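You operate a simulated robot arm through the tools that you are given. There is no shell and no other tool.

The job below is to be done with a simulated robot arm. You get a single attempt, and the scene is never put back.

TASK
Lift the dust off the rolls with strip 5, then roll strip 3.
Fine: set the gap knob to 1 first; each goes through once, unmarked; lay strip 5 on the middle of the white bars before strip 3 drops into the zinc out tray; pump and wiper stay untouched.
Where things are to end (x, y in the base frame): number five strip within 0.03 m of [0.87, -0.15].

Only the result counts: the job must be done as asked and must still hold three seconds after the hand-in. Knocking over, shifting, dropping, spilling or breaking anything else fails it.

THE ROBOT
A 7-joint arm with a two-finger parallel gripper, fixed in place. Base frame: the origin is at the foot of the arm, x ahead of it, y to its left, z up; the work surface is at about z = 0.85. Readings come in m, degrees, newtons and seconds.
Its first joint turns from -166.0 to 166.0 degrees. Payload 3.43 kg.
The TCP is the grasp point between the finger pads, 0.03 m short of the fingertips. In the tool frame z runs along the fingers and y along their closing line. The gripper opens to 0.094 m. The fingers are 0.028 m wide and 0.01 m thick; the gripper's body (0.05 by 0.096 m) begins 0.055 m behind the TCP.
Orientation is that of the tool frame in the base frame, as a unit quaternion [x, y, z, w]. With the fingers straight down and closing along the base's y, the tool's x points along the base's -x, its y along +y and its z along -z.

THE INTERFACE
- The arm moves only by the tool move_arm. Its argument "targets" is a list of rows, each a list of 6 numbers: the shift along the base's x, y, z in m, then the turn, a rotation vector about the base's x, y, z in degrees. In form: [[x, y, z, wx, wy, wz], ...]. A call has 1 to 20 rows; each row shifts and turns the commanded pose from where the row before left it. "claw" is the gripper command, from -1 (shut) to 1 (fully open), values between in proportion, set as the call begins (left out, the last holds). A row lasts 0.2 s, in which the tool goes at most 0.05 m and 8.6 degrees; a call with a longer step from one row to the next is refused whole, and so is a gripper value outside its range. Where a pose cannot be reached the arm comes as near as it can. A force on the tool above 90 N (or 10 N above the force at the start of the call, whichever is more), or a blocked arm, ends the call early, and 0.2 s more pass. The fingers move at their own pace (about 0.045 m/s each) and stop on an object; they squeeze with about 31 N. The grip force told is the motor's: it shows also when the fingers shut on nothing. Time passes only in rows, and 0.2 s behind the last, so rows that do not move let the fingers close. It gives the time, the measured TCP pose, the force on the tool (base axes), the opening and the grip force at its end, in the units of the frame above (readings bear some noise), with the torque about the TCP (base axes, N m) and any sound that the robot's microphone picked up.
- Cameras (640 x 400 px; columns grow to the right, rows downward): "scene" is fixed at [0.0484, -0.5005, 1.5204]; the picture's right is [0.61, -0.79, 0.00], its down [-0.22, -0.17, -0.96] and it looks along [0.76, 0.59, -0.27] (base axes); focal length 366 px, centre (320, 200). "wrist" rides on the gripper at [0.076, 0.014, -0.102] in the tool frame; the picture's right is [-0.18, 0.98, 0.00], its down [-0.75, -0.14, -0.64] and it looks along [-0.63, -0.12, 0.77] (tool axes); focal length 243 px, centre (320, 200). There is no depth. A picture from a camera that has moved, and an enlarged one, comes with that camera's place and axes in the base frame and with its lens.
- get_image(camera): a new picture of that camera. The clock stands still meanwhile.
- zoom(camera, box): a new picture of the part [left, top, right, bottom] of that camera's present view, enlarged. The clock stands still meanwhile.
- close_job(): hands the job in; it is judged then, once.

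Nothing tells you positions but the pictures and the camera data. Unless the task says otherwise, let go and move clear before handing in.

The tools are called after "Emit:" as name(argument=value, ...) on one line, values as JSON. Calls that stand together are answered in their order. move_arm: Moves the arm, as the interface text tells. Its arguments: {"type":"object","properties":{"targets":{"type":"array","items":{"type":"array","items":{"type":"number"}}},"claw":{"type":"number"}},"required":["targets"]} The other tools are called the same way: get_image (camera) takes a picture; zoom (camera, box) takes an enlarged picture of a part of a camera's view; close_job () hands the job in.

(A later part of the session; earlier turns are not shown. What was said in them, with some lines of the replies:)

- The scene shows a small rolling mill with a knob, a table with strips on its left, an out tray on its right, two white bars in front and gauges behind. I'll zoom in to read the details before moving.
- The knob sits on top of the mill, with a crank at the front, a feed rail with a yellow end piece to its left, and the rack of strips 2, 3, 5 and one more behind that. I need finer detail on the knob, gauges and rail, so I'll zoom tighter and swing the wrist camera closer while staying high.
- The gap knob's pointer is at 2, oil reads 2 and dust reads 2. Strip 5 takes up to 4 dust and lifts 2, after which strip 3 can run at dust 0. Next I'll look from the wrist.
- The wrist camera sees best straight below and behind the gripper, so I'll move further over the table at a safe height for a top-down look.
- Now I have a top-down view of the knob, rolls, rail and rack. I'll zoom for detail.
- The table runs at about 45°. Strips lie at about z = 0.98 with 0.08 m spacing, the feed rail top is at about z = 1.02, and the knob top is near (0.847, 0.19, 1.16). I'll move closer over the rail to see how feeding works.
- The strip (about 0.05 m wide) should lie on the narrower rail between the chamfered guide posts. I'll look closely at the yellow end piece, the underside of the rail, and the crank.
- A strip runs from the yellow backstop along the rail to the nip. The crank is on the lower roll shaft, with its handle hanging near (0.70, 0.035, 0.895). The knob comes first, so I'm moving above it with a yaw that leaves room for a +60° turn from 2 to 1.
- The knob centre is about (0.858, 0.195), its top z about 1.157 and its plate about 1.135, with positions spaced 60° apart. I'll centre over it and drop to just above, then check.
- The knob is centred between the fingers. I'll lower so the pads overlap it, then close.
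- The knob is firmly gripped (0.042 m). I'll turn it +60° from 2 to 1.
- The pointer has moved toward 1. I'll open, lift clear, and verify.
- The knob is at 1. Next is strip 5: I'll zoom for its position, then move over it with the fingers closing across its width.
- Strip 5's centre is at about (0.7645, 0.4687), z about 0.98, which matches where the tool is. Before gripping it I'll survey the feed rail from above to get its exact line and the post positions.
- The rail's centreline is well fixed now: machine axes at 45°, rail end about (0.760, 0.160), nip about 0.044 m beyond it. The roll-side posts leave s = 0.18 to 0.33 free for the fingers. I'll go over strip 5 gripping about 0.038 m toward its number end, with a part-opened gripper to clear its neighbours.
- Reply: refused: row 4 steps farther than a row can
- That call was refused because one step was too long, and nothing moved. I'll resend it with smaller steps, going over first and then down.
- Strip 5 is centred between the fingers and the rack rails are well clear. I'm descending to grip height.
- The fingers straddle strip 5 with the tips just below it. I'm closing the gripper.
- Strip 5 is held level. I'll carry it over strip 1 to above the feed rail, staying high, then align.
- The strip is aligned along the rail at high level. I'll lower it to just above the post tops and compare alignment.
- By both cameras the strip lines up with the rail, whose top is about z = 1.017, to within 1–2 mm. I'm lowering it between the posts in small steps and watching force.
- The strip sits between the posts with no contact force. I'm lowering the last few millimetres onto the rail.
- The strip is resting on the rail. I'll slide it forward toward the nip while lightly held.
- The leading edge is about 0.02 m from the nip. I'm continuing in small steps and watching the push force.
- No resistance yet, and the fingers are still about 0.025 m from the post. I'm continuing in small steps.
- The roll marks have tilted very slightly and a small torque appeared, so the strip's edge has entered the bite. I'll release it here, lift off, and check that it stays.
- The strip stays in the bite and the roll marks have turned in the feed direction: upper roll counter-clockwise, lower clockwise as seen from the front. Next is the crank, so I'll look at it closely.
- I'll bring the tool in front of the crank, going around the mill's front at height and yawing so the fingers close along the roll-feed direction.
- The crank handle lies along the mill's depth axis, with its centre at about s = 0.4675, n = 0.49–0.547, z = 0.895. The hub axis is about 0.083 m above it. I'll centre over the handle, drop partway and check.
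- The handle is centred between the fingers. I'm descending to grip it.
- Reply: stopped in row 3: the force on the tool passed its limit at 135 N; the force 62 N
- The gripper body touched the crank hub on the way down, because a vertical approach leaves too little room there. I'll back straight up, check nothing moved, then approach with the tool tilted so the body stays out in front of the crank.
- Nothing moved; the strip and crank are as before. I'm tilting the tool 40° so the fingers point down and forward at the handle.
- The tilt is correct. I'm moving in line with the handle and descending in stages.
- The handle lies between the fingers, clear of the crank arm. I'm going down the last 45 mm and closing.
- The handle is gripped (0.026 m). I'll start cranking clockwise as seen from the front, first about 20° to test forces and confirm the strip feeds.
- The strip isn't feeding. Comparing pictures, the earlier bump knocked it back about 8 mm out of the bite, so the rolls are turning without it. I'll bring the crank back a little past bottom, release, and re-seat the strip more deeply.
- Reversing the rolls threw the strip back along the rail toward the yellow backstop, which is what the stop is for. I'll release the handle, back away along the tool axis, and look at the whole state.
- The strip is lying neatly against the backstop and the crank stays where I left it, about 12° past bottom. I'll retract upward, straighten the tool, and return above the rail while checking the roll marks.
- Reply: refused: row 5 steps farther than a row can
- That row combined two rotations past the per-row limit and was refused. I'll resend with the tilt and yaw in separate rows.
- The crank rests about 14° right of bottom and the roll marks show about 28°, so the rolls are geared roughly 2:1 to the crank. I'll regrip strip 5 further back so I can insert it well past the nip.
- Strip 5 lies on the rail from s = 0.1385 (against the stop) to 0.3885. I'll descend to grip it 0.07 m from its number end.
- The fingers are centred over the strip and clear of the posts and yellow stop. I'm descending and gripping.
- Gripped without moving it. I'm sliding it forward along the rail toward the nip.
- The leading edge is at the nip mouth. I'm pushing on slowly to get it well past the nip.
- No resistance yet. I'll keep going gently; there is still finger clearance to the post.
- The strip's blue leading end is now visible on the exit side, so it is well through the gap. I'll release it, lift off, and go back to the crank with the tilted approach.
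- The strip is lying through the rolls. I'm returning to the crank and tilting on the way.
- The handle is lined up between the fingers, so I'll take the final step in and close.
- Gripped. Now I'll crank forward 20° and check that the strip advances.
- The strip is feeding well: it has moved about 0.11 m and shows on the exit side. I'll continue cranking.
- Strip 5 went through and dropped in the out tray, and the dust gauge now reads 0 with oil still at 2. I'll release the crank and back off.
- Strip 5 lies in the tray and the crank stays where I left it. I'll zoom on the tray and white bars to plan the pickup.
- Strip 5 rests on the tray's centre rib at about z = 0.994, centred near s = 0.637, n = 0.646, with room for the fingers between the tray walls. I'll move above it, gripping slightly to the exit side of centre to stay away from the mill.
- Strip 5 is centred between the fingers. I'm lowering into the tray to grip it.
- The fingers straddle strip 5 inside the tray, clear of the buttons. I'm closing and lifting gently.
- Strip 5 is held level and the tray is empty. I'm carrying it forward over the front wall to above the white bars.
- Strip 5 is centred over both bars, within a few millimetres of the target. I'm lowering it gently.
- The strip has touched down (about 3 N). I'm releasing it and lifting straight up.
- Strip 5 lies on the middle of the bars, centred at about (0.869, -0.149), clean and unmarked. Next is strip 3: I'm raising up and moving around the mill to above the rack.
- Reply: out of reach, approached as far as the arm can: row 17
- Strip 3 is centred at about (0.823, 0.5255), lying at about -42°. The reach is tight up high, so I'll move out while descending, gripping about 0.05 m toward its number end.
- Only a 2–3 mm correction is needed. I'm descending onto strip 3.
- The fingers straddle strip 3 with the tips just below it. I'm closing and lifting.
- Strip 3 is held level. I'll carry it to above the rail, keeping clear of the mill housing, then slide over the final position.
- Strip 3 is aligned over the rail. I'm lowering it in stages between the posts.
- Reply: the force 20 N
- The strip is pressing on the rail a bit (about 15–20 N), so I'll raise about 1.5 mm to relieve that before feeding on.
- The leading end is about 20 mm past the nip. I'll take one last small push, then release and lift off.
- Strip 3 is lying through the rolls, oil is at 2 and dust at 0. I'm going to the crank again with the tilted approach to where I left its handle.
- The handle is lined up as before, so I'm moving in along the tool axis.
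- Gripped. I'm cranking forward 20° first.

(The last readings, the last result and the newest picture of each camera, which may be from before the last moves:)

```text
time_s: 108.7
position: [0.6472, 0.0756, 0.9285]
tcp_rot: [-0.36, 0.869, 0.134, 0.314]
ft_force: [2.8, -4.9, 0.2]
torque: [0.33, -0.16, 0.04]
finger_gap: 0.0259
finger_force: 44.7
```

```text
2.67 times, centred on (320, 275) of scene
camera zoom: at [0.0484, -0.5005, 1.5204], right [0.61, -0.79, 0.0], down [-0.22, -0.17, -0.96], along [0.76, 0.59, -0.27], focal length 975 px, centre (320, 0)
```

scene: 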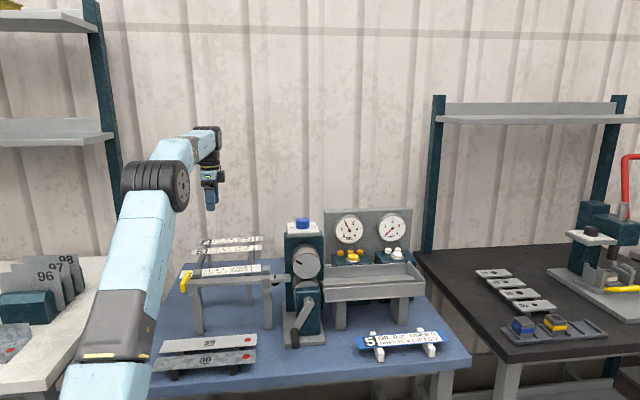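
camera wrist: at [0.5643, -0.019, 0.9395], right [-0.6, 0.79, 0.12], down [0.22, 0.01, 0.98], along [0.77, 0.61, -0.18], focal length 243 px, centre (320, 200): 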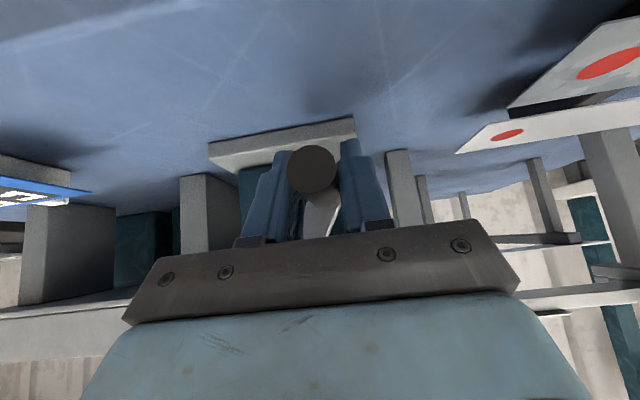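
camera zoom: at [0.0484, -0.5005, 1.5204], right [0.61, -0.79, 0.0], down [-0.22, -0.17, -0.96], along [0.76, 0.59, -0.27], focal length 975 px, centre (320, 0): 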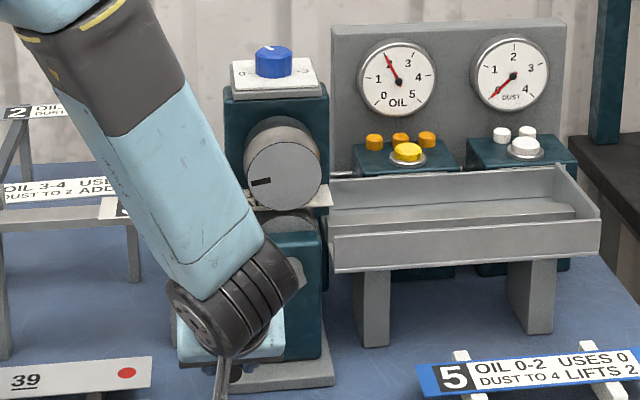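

Strip 3 is feeding and its end shows on the exit side. I'll continue cranking.

Emit:
move_arm(targets=[[-0.003, 0.003, 0.0058, 0, 0, 0], [-0.0027, 0.0027, 0.0062, 0, 0, 0], [-0.0023, 0.0023, 0.0065, 0, 0, 0], [-0.0019, 0.0019, 0.0067, 0, 0, 0], [-0.0015, 0.0015, 0.007, 0, 0, 0]])

Emit:
zoom(camera="scene", box=[200, 210, 440, 340])

```text
time_s: 109.9
position: [0.6352, 0.085, 0.96]
tcp_rot: [-0.359, 0.868, 0.134, 0.315]
ft_force: [-2.7, -7.3, -2.9]
torque: [0.19, -0.04, 0.03]
finger_gap: 0.0261
finger_force: 45.1
```

```text
2.67 times, centred on (320, 275) of scene
camera zoom: at [0.0484, -0.5005, 1.5204], right [0.61, -0.79, 0.0], down [-0.22, -0.17, -0.96], along [0.76, 0.59, -0.27], focal length 975 px, centre (320, 0)
```

zoom: 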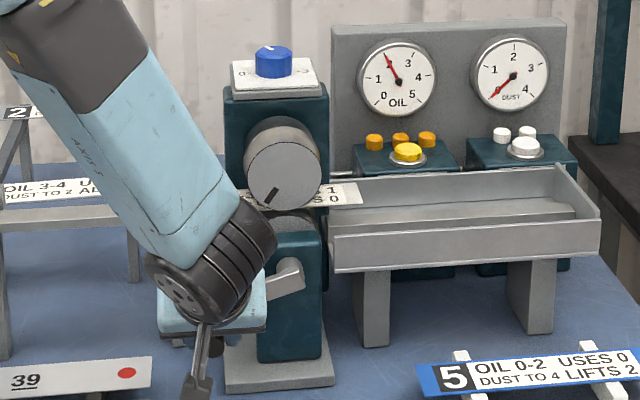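

The roll mark and strip advance together now, with the lead at s of about 0.555. It needs roughly another 125° of crank, so I'm continuing up the left side of the circle.

Emit:
move_arm(targets=[[-0.0012, 0.0012, 0.0085, 0, 0, 0], [-0.0005, 0.0005, 0.0087, 0, 0, 0], [0.0001, -0.0001, 0.0087, 0, 0, 0], [0.0007, -0.0007, 0.0086, 0, 0, 0], [0.0014, -0.0014, 0.0085, 0, 0, 0], [0.002, -0.002, 0.0082, 0, 0, 0], [0.0026, -0.0026, 0.0079, 0, 0, 0]])

Emit:
zoom(camera="scene", box=[200, 210, 440, 340])

Emit:
get_image(camera="wrist")

```text
time_s: 111.5
position: [0.6359, 0.0848, 1.0222]
tcp_rot: [-0.363, 0.867, 0.136, 0.315]
ft_force: [-52.6, 39.1, 21.9]
torque: [0.28, 0.9, -0.18]
finger_gap: 0.0248
finger_force: 45.0
```

```text
2.67 times, centred on (320, 275) of scene
camera zoom: at [0.0484, -0.5005, 1.5204], right [0.61, -0.79, 0.0], down [-0.22, -0.17, -0.96], along [0.76, 0.59, -0.27], focal length 975 px, centre (320, 0)
```

zoom: 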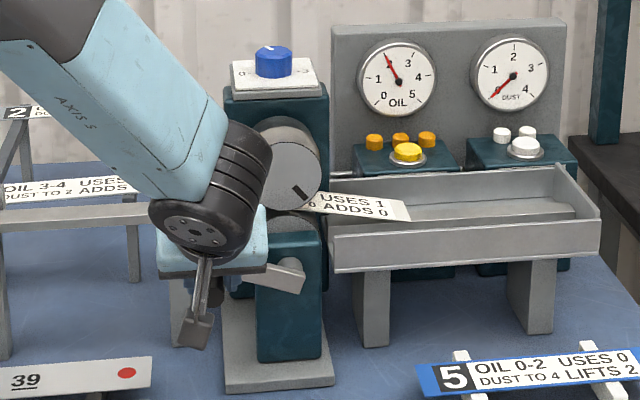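

```text
taken
camera wrist: at [0.5391, 0.0062, 1.0509], right [-0.6, 0.79, 0.12], down [0.22, 0.01, 0.98], along [0.77, 0.61, -0.18], focal length 243 px, centre (320, 200)
```

wrist: 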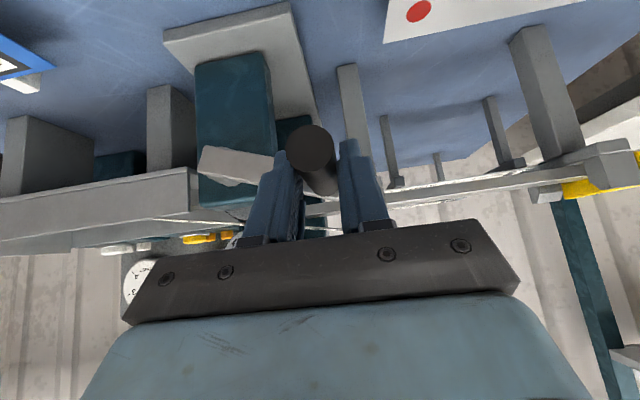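

A sideways force of about 65 N has built up, and the picture shows the fingers slid about 10 mm up the handle. The crank itself is at roughly 110°. I'll relax the tool back onto the handle's true position before going on.

Emit:
move_arm(targets=[[-0.002, 0.002, -0.002, 0, 0, 0], [-0.002, 0.002, -0.002, 0, 0, 0], [0, 0, 0, 0, 0, 0]])

Emit:
get_image(camera="wrist")

Emit:
zoom(camera="scene", box=[270, 240, 430, 340])

```text
time_s: 112.3
position: [0.6355, 0.0865, 1.0158]
tcp_rot: [-0.361, 0.868, 0.134, 0.314]
ft_force: [-27.2, 26.4, 15.0]
torque: [0.78, -0.46, -0.5]
finger_gap: 0.0251
finger_force: 44.7
```

```text
taken
camera wrist: at [0.5376, 0.0079, 1.0463], right [-0.6, 0.79, 0.12], down [0.22, 0.01, 0.98], along [0.77, 0.61, -0.18], focal length 243 px, centre (320, 200)
```

wrist: 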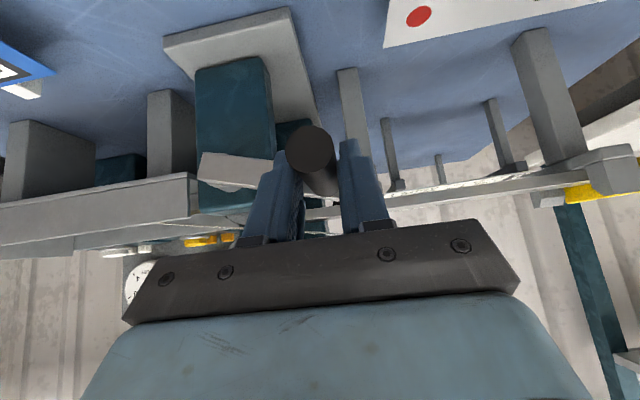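

```text
4.00 times, centred on (350, 290) of scene
camera zoom: at [0.0484, -0.5005, 1.5204], right [0.61, -0.79, 0.0], down [-0.22, -0.17, -0.96], along [0.76, 0.59, -0.27], focal length 1462 px, centre (200, -160)
```

zoom: 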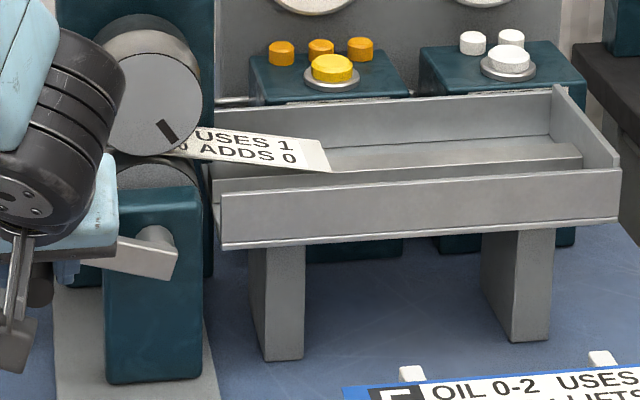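

The residual force direction shows the true crank radius is about 0.0875 m, a little larger than I assumed. I'll open, recentre on the handle, and regrip; crank friction has held it in place so far.

Emit:
move_arm(targets=[[0, 0, 0, 0, 0, 0], [0, 0, 0, 0, 0, 0], [0, 0, 0, 0, 0, 0]], claw=0.1)

Emit:
get_image(camera="wrist")

Emit:
zoom(camera="scene", box=[270, 240, 430, 340])

```text
time_s: 113.1
position: [0.6367, 0.0844, 1.0162]
tcp_rot: [-0.359, 0.869, 0.134, 0.314]
ft_force: [1.0, 0.6, -0.3]
torque: [-0.03, 0.04, -0.02]
finger_gap: 0.0513
finger_force: 0.1
```

```text
taken
camera wrist: at [0.539, 0.0066, 1.0453], right [-0.6, 0.79, 0.12], down [0.22, 0.01, 0.98], along [0.77, 0.61, -0.18], focal length 243 px, centre (320, 200)
```

wrist: 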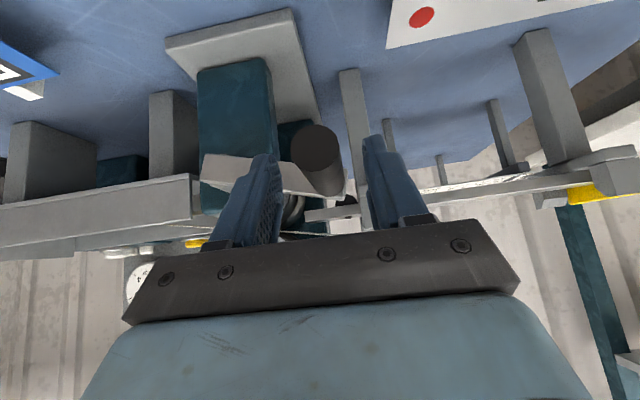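

```text
4.00 times, centred on (350, 290) of scene
camera zoom: at [0.0484, -0.5005, 1.5204], right [0.61, -0.79, 0.0], down [-0.22, -0.17, -0.96], along [0.76, 0.59, -0.27], focal length 1462 px, centre (200, -160)
```

zoom: 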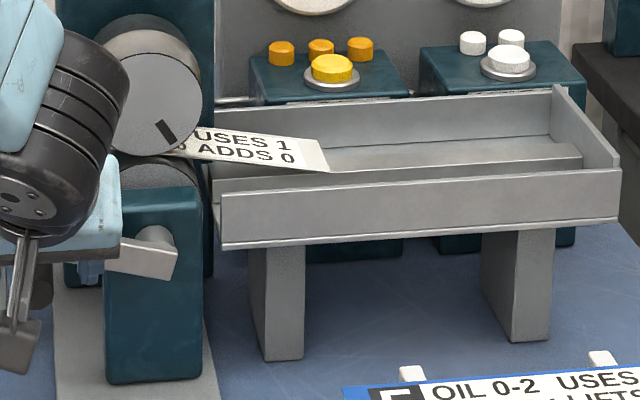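

The crank held at about 104° and the strip's lead is at s of about 0.605. I'm regripping with the fingers recentred on the handle.

Emit:
move_arm(targets=[[-0.0009, 0.0009, -0.008, 0, 0, 0], [-0.0009, 0.0009, -0.008, 0, 0, 0], [0, 0, 0, 0, 0, 0]])

Emit:
move_arm(targets=[[0, 0, 0, 0, 0, 0], [0, 0, 0, 0, 0, 0], [0, 0, 0, 0, 0, 0]], claw=-1)

Emit:
get_image(camera="wrist")

```text
time_s: 113.9
position: [0.6356, 0.0863, 1.0005]
tcp_rot: [-0.359, 0.869, 0.133, 0.314]
ft_force: [-0.1, 0.3, -0.3]
torque: [0.0, 0.01, 0.04]
finger_gap: 0.0518
finger_force: 0.1
```

```text
time_s: 114.7
position: [0.6362, 0.087, 0.9991]
tcp_rot: [-0.359, 0.869, 0.134, 0.314]
ft_force: [-2.0, 1.0, -1.3]
torque: [-0.01, 0.05, -0.16]
finger_gap: 0.0265
finger_force: 40.4
```

```text
taken
camera wrist: at [0.5373, 0.0084, 1.0292], right [-0.6, 0.79, 0.12], down [0.22, 0.01, 0.98], along [0.77, 0.61, -0.18], focal length 243 px, centre (320, 200)
```

wrist: 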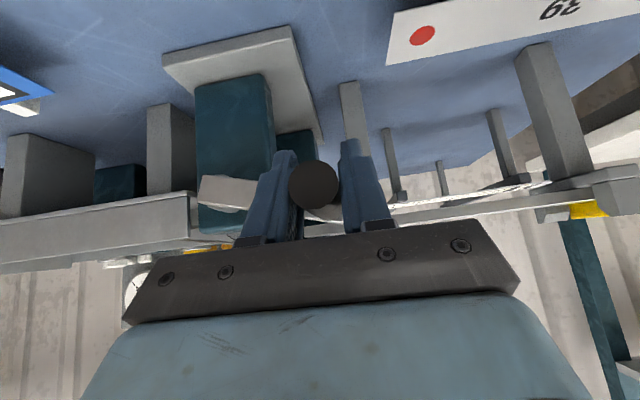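

Well centred with low force. I'm continuing the crank arc with the corrected radius.

Emit:
move_arm(targets=[[0.0019, -0.0019, 0.0088, 0, 0, 0], [0.0025, -0.0025, 0.0084, 0, 0, 0], [0.0031, -0.0031, 0.008, 0, 0, 0], [0.0037, -0.0037, 0.0075, 0, 0, 0]])

Emit:
get_image(camera="wrist")

Emit:
zoom(camera="scene", box=[270, 240, 430, 340])

```text
time_s: 115.7
position: [0.6461, 0.0769, 1.0334]
tcp_rot: [-0.36, 0.869, 0.134, 0.313]
ft_force: [-3.1, 1.3, -5.2]
torque: [0.51, -0.06, -0.03]
finger_gap: 0.0259
finger_force: 45.4
```

```text
taken
camera wrist: at [0.548, -0.0022, 1.0622], right [-0.6, 0.79, 0.12], down [0.22, 0.01, 0.98], along [0.77, 0.61, -0.18], focal length 243 px, centre (320, 200)
```

wrist: 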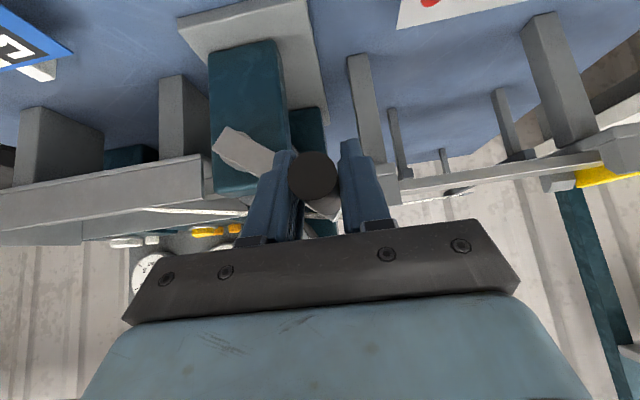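

```text
4.00 times, centred on (350, 290) of scene
camera zoom: at [0.0484, -0.5005, 1.5204], right [0.61, -0.79, 0.0], down [-0.22, -0.17, -0.96], along [0.76, 0.59, -0.27], focal length 1462 px, centre (200, -160)
```

zoom: 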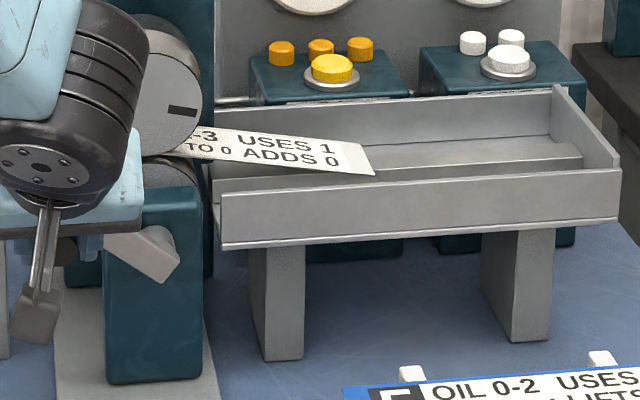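

Emit:
move_arm(targets=[[0.0043, -0.0043, 0.0069, 0, 0, 0], [0.0047, -0.0047, 0.0062, 0, 0, 0], [0.0052, -0.0052, 0.0055, 0, 0, 0], [0.0056, -0.0056, 0.0047, 0, 0, 0], [0.0059, -0.0059, 0.0039, 0, 0, 0]])

Emit:
get_image(camera="wrist")

Emit:
zoom(camera="scene", box=[270, 240, 430, 340])

```text
time_s: 116.9
position: [0.6708, 0.0497, 1.0599]
tcp_rot: [-0.359, 0.869, 0.133, 0.314]
ft_force: [0.6, 8.8, 1.6]
torque: [0.53, -0.16, -0.14]
finger_gap: 0.0263
finger_force: 45.5
```

```text
taken
camera wrist: at [0.5736, -0.028, 1.0895], right [-0.6, 0.79, 0.12], down [0.22, 0.01, 0.98], along [0.77, 0.61, -0.18], focal length 243 px, centre (320, 200)
```

wrist: 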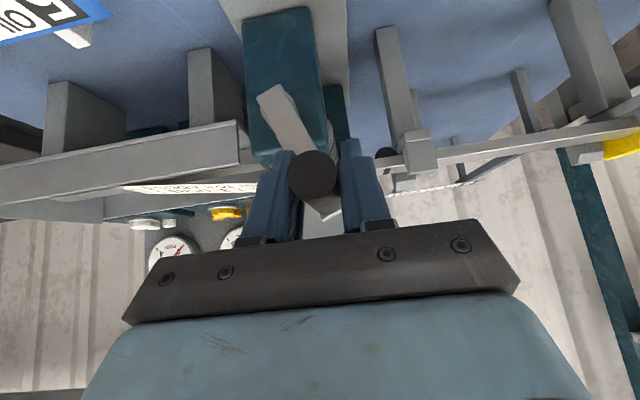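

```text
4.00 times, centred on (350, 290) of scene
camera zoom: at [0.0484, -0.5005, 1.5204], right [0.61, -0.79, 0.0], down [-0.22, -0.17, -0.96], along [0.76, 0.59, -0.27], focal length 1462 px, centre (200, -160)
```

zoom: 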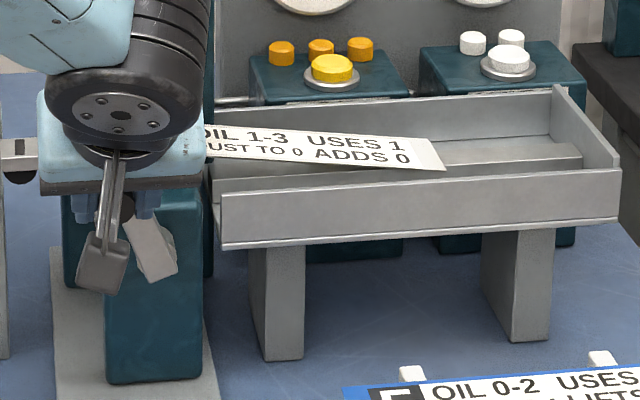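

The trailing end is nearly at the nip. I'm continuing over the top of the arc.

Emit:
move_arm(targets=[[0.0061, -0.0061, 0.003, 0, 0, 0], [0.0063, -0.0063, 0.0021, 0, 0, 0], [0.0064, -0.0064, 0.0011, 0, 0, 0], [0.0065, -0.0065, 0.0002, 0, 0, 0]])

Emit:
get_image(camera="wrist")

Emit:
zoom(camera="scene", box=[270, 210, 450, 340])

```text
time_s: 117.9
position: [0.6973, 0.0248, 1.0667]
tcp_rot: [-0.359, 0.868, 0.133, 0.315]
ft_force: [-3.4, 2.2, -0.2]
torque: [0.16, 0.09, -0.1]
finger_gap: 0.0262
finger_force: 45.8
```

```text
taken
camera wrist: at [0.5989, -0.0534, 1.0957], right [-0.6, 0.79, 0.12], down [0.22, 0.01, 0.98], along [0.77, 0.61, -0.18], focal length 243 px, centre (320, 200)
```

wrist: 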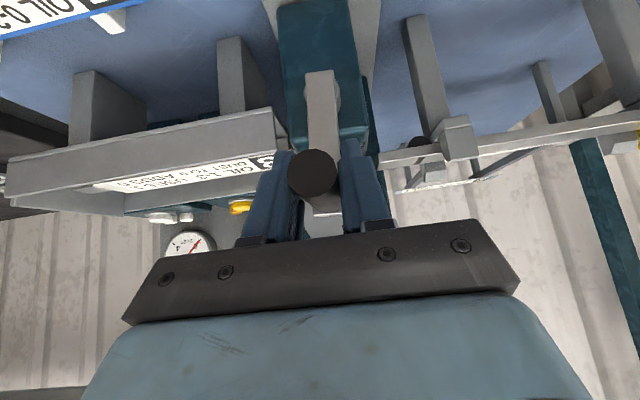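

```text
3.08 times, centred on (360, 275) of scene
camera zoom: at [0.0484, -0.5005, 1.5204], right [0.61, -0.79, 0.0], down [-0.22, -0.17, -0.96], along [0.76, 0.59, -0.27], focal length 1124 px, centre (197, -31)
```

zoom: 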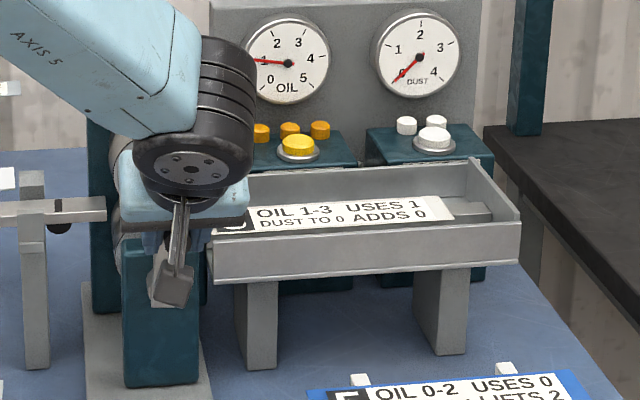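

Strip 3 has gone through and lies in the tray. Oil now reads 1 (used 1) and dust is still 0. I'll release the crank and back away along the tool axis.

Emit:
move_arm(targets=[[0, 0, 0, 0, 0, 0], [0, 0, 0, 0, 0, 0], [0, 0, 0, 0, 0, 0], [-0.02, -0.02, 0.034, 0, 0, 0], [-0.02, -0.02, 0.034, 0, 0, 0], [-0.02, -0.02, 0.034, 0, 0, 0], [-0.02, -0.02, 0.034, 0, 0, 0]], claw=0.28)

Emit:
move_arm(targets=[[-0.02, 0.0, 0.03, -5.66, 5.66, 0], [-0.02, 0.0, 0.03, -5.66, 5.66, 0], [-0.02, 0.0, 0.03, -5.66, 5.66, 0], [-0.02, 0.02, 0.02, -5.66, 5.66, 0], [-0.02, 0.03, 0.0, -5.66, 5.66, 0], [-0.02, 0.04, 0, 0, 0, 0], [0, 0.04, 0, 0, 0, 0], [0, 0.04, 0, 0, 0, 0]])

Emit:
get_image(camera="scene")

Emit:
zoom(camera="scene", box=[270, 200, 450, 320])

Emit:
zoom(camera="scene", box=[330, 290, 470, 370])

Emit:
zoom(camera="scene", box=[140, 220, 300, 390])

```text
time_s: 119.5
position: [0.6177, -0.0551, 1.2024]
tcp_rot: [-0.36, 0.868, 0.134, 0.314]
ft_force: [0.6, -0.2, -0.4]
torque: [0.01, 0.01, 0.02]
finger_gap: 0.0601
finger_force: 0.0
```

```text
time_s: 121.3
position: [0.4959, 0.114, 1.313]
tcp_rot: [-0.381, 0.925, 0.001, -0.002]
ft_force: [-0.1, -1.1, 0.5]
torque: [0.03, -0.02, -0.01]
finger_gap: 0.06
finger_force: 0.0
```

```text
taken
```

scene: 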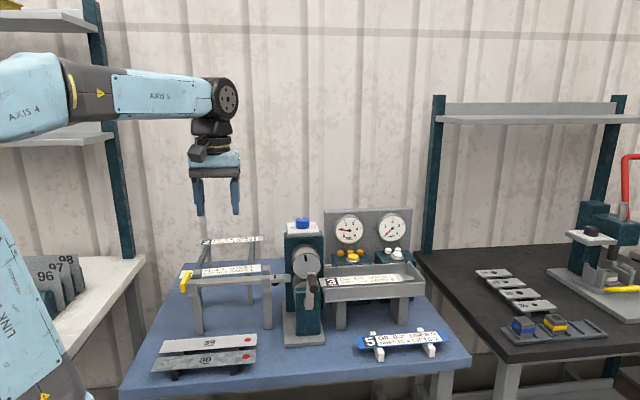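

```text
3.33 times, centred on (360, 260) of scene
camera zoom: at [0.0484, -0.5005, 1.5204], right [0.61, -0.79, 0.0], down [-0.22, -0.17, -0.96], along [0.76, 0.59, -0.27], focal length 1218 px, centre (187, 0)
```

zoom: 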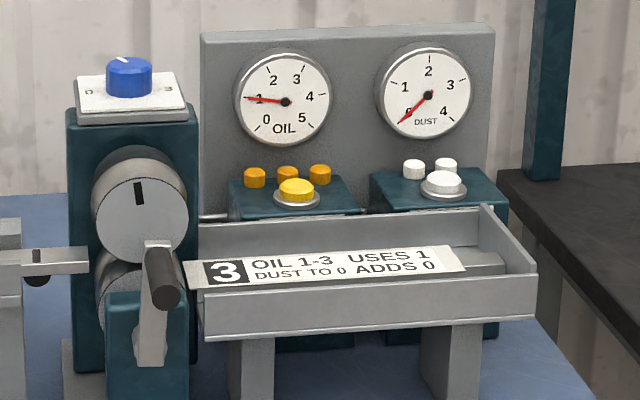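

```text
4.57 times, centred on (400, 330) of scene
camera zoom: at [0.0484, -0.5005, 1.5204], right [0.61, -0.79, 0.0], down [-0.22, -0.17, -0.96], along [0.76, 0.59, -0.27], focal length 1671 px, centre (-46, -394)
```

zoom: 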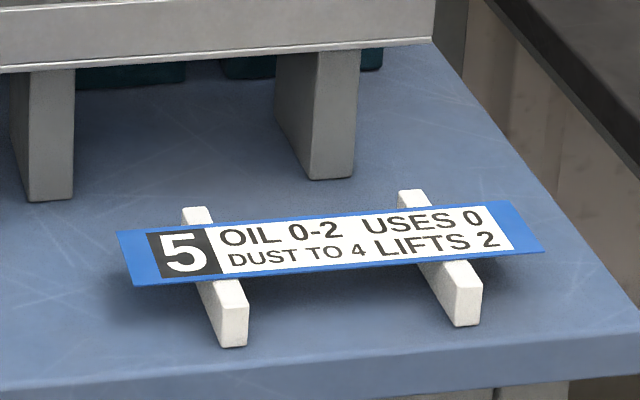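

```text
2.35 times, centred on (220, 305) of scene
camera zoom: at [0.0484, -0.5005, 1.5204], right [0.61, -0.79, 0.0], down [-0.22, -0.17, -0.96], along [0.76, 0.59, -0.27], focal length 860 px, centre (555, -47)
```

zoom: 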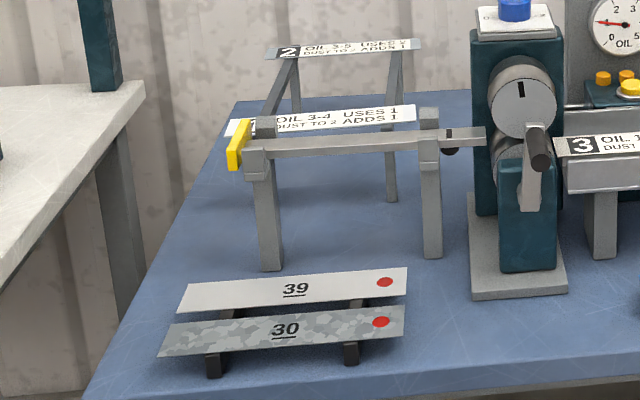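

Everything looks right. I'll take one close look at both rolled strips for marks and at the knob before handing in.

Emit:
zoom(camera="scene", box=[315, 260, 405, 300])

Emit:
zoom(camera="scene", box=[350, 320, 460, 365])

Emit:
zoom(camera="scene", box=[280, 210, 330, 241])

Emit:
move_arm(targets=[[0, 0, 0, 0, 0, 0], [0, 0, 0, 0, 0, 0], [0, 0, 0, 0, 0, 0], [0, 0, 0, 0, 0, 0], [0, 0, 0, 0, 0, 0], [0, 0, 0, 0, 0, 0], [0, 0, 0, 0, 0, 0], [0, 0, 0, 0, 0, 0]])

Emit:
get_image(camera="scene")

```text
7.11 times, centred on (360, 280) of scene
camera zoom: at [0.0484, -0.5005, 1.5204], right [0.61, -0.79, 0.0], down [-0.22, -0.17, -0.96], along [0.76, 0.59, -0.27], focal length 2599 px, centre (36, -369)
```

zoom: 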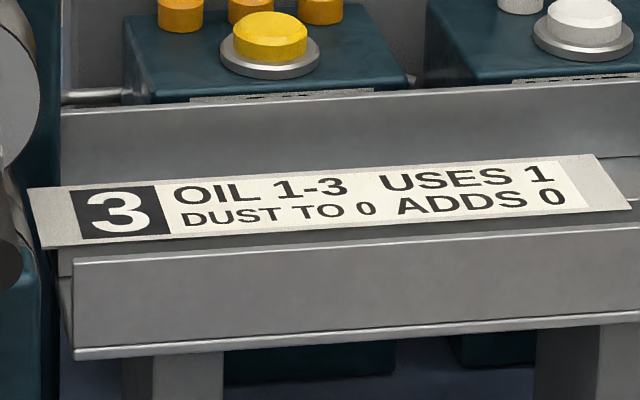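

```text
5.82 times, centred on (405, 342) of scene
camera zoom: at [0.0484, -0.5005, 1.5204], right [0.61, -0.79, 0.0], down [-0.22, -0.17, -0.96], along [0.76, 0.59, -0.27], focal length 2126 px, centre (-174, -629)
```

zoom: 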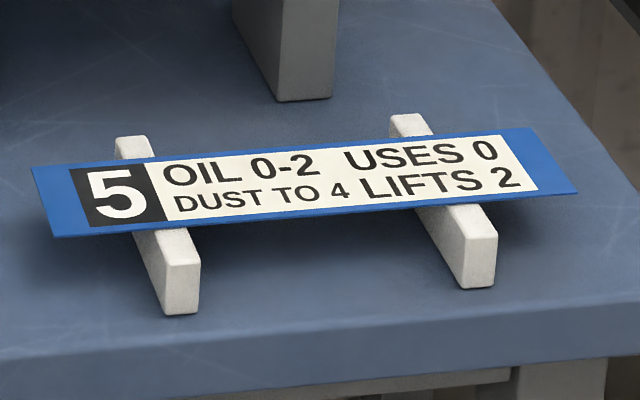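

```text
12.80 times, centred on (305, 226) of scene
camera zoom: at [0.0484, -0.5005, 1.5204], right [0.61, -0.79, 0.0], down [-0.22, -0.17, -0.96], along [0.76, 0.59, -0.27], focal length 4678 px, centre (512, -126)
```

zoom: 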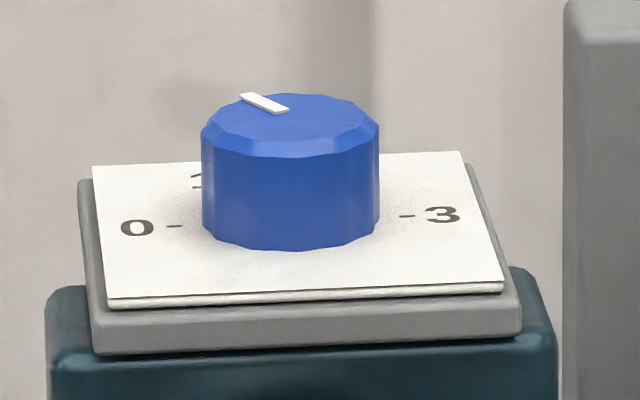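

```text
time_s: 123.1
position: [0.4977, 0.114, 1.3129]
tcp_rot: [-0.382, 0.924, 0.002, -0.002]
ft_force: [0.2, 0.2, -0.4]
torque: [0.02, -0.02, 0.0]
finger_gap: 0.0602
finger_force: 0.0
```

```text
taken
```

scene: 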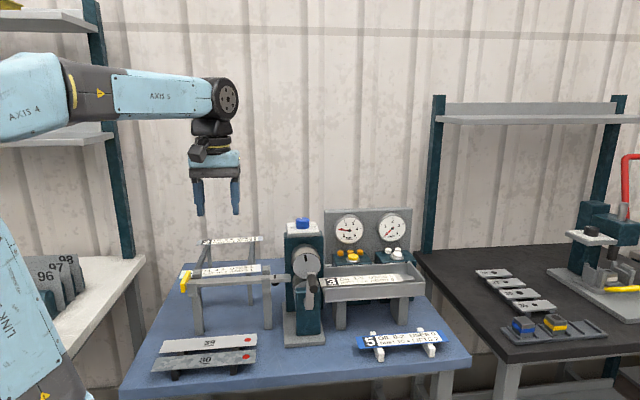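

Both strips are clean: strip 5 lies on the middle of the white bars at about (0.869, -0.149), and strip 3 rests in the zinc out tray. The knob is at 1, oil reads 1, dust reads 0, the pump and wiper are untouched, and the arm is clear, so I'm handing the job in.

Emit:
close_job()

```text
The job is handed in.
```

Both strips have been rolled once, and I've handed the job in. I don't have the judge's result.

- **Gap knob:** I set it from 2 to 1 before any rolling.
- **Strip 5:** it went through once and took the dust gauge from 2 to 0. I moved it onto the middle of the white bars before rolling strip 3. It is centred at about (0.869, -0.149) by the camera, within a few millimetres of your target.
- **Strip 3:** it then went through and dropped into the zinc out tray. Oil went from 2 to 1, as its label says, and dust stayed at 0.
- **Condition:** I saw no marks on either strip in close-up pictures. The pump and wiper were never touched.

Three things did not go smoothly:

- **Bumped the mill:** on my first reach for the crank the gripper hit the mill around the crank (135 N). I saw nothing else out of place, but strip 5 slipped back about 8 mm out of the rolls.
- **Strip 5 reversed:** when I turned the crank back to re-seat it, strip 5 was thrown back to the yellow stop. I then re-fed it for its one full pass.
- **Crank regrip:** on strip 3 my fingers slid on the crank handle, so I let go and regripped partway through. The strip stayed in the rolls.

The crank was left at the top of its turn, where friction was holding it.
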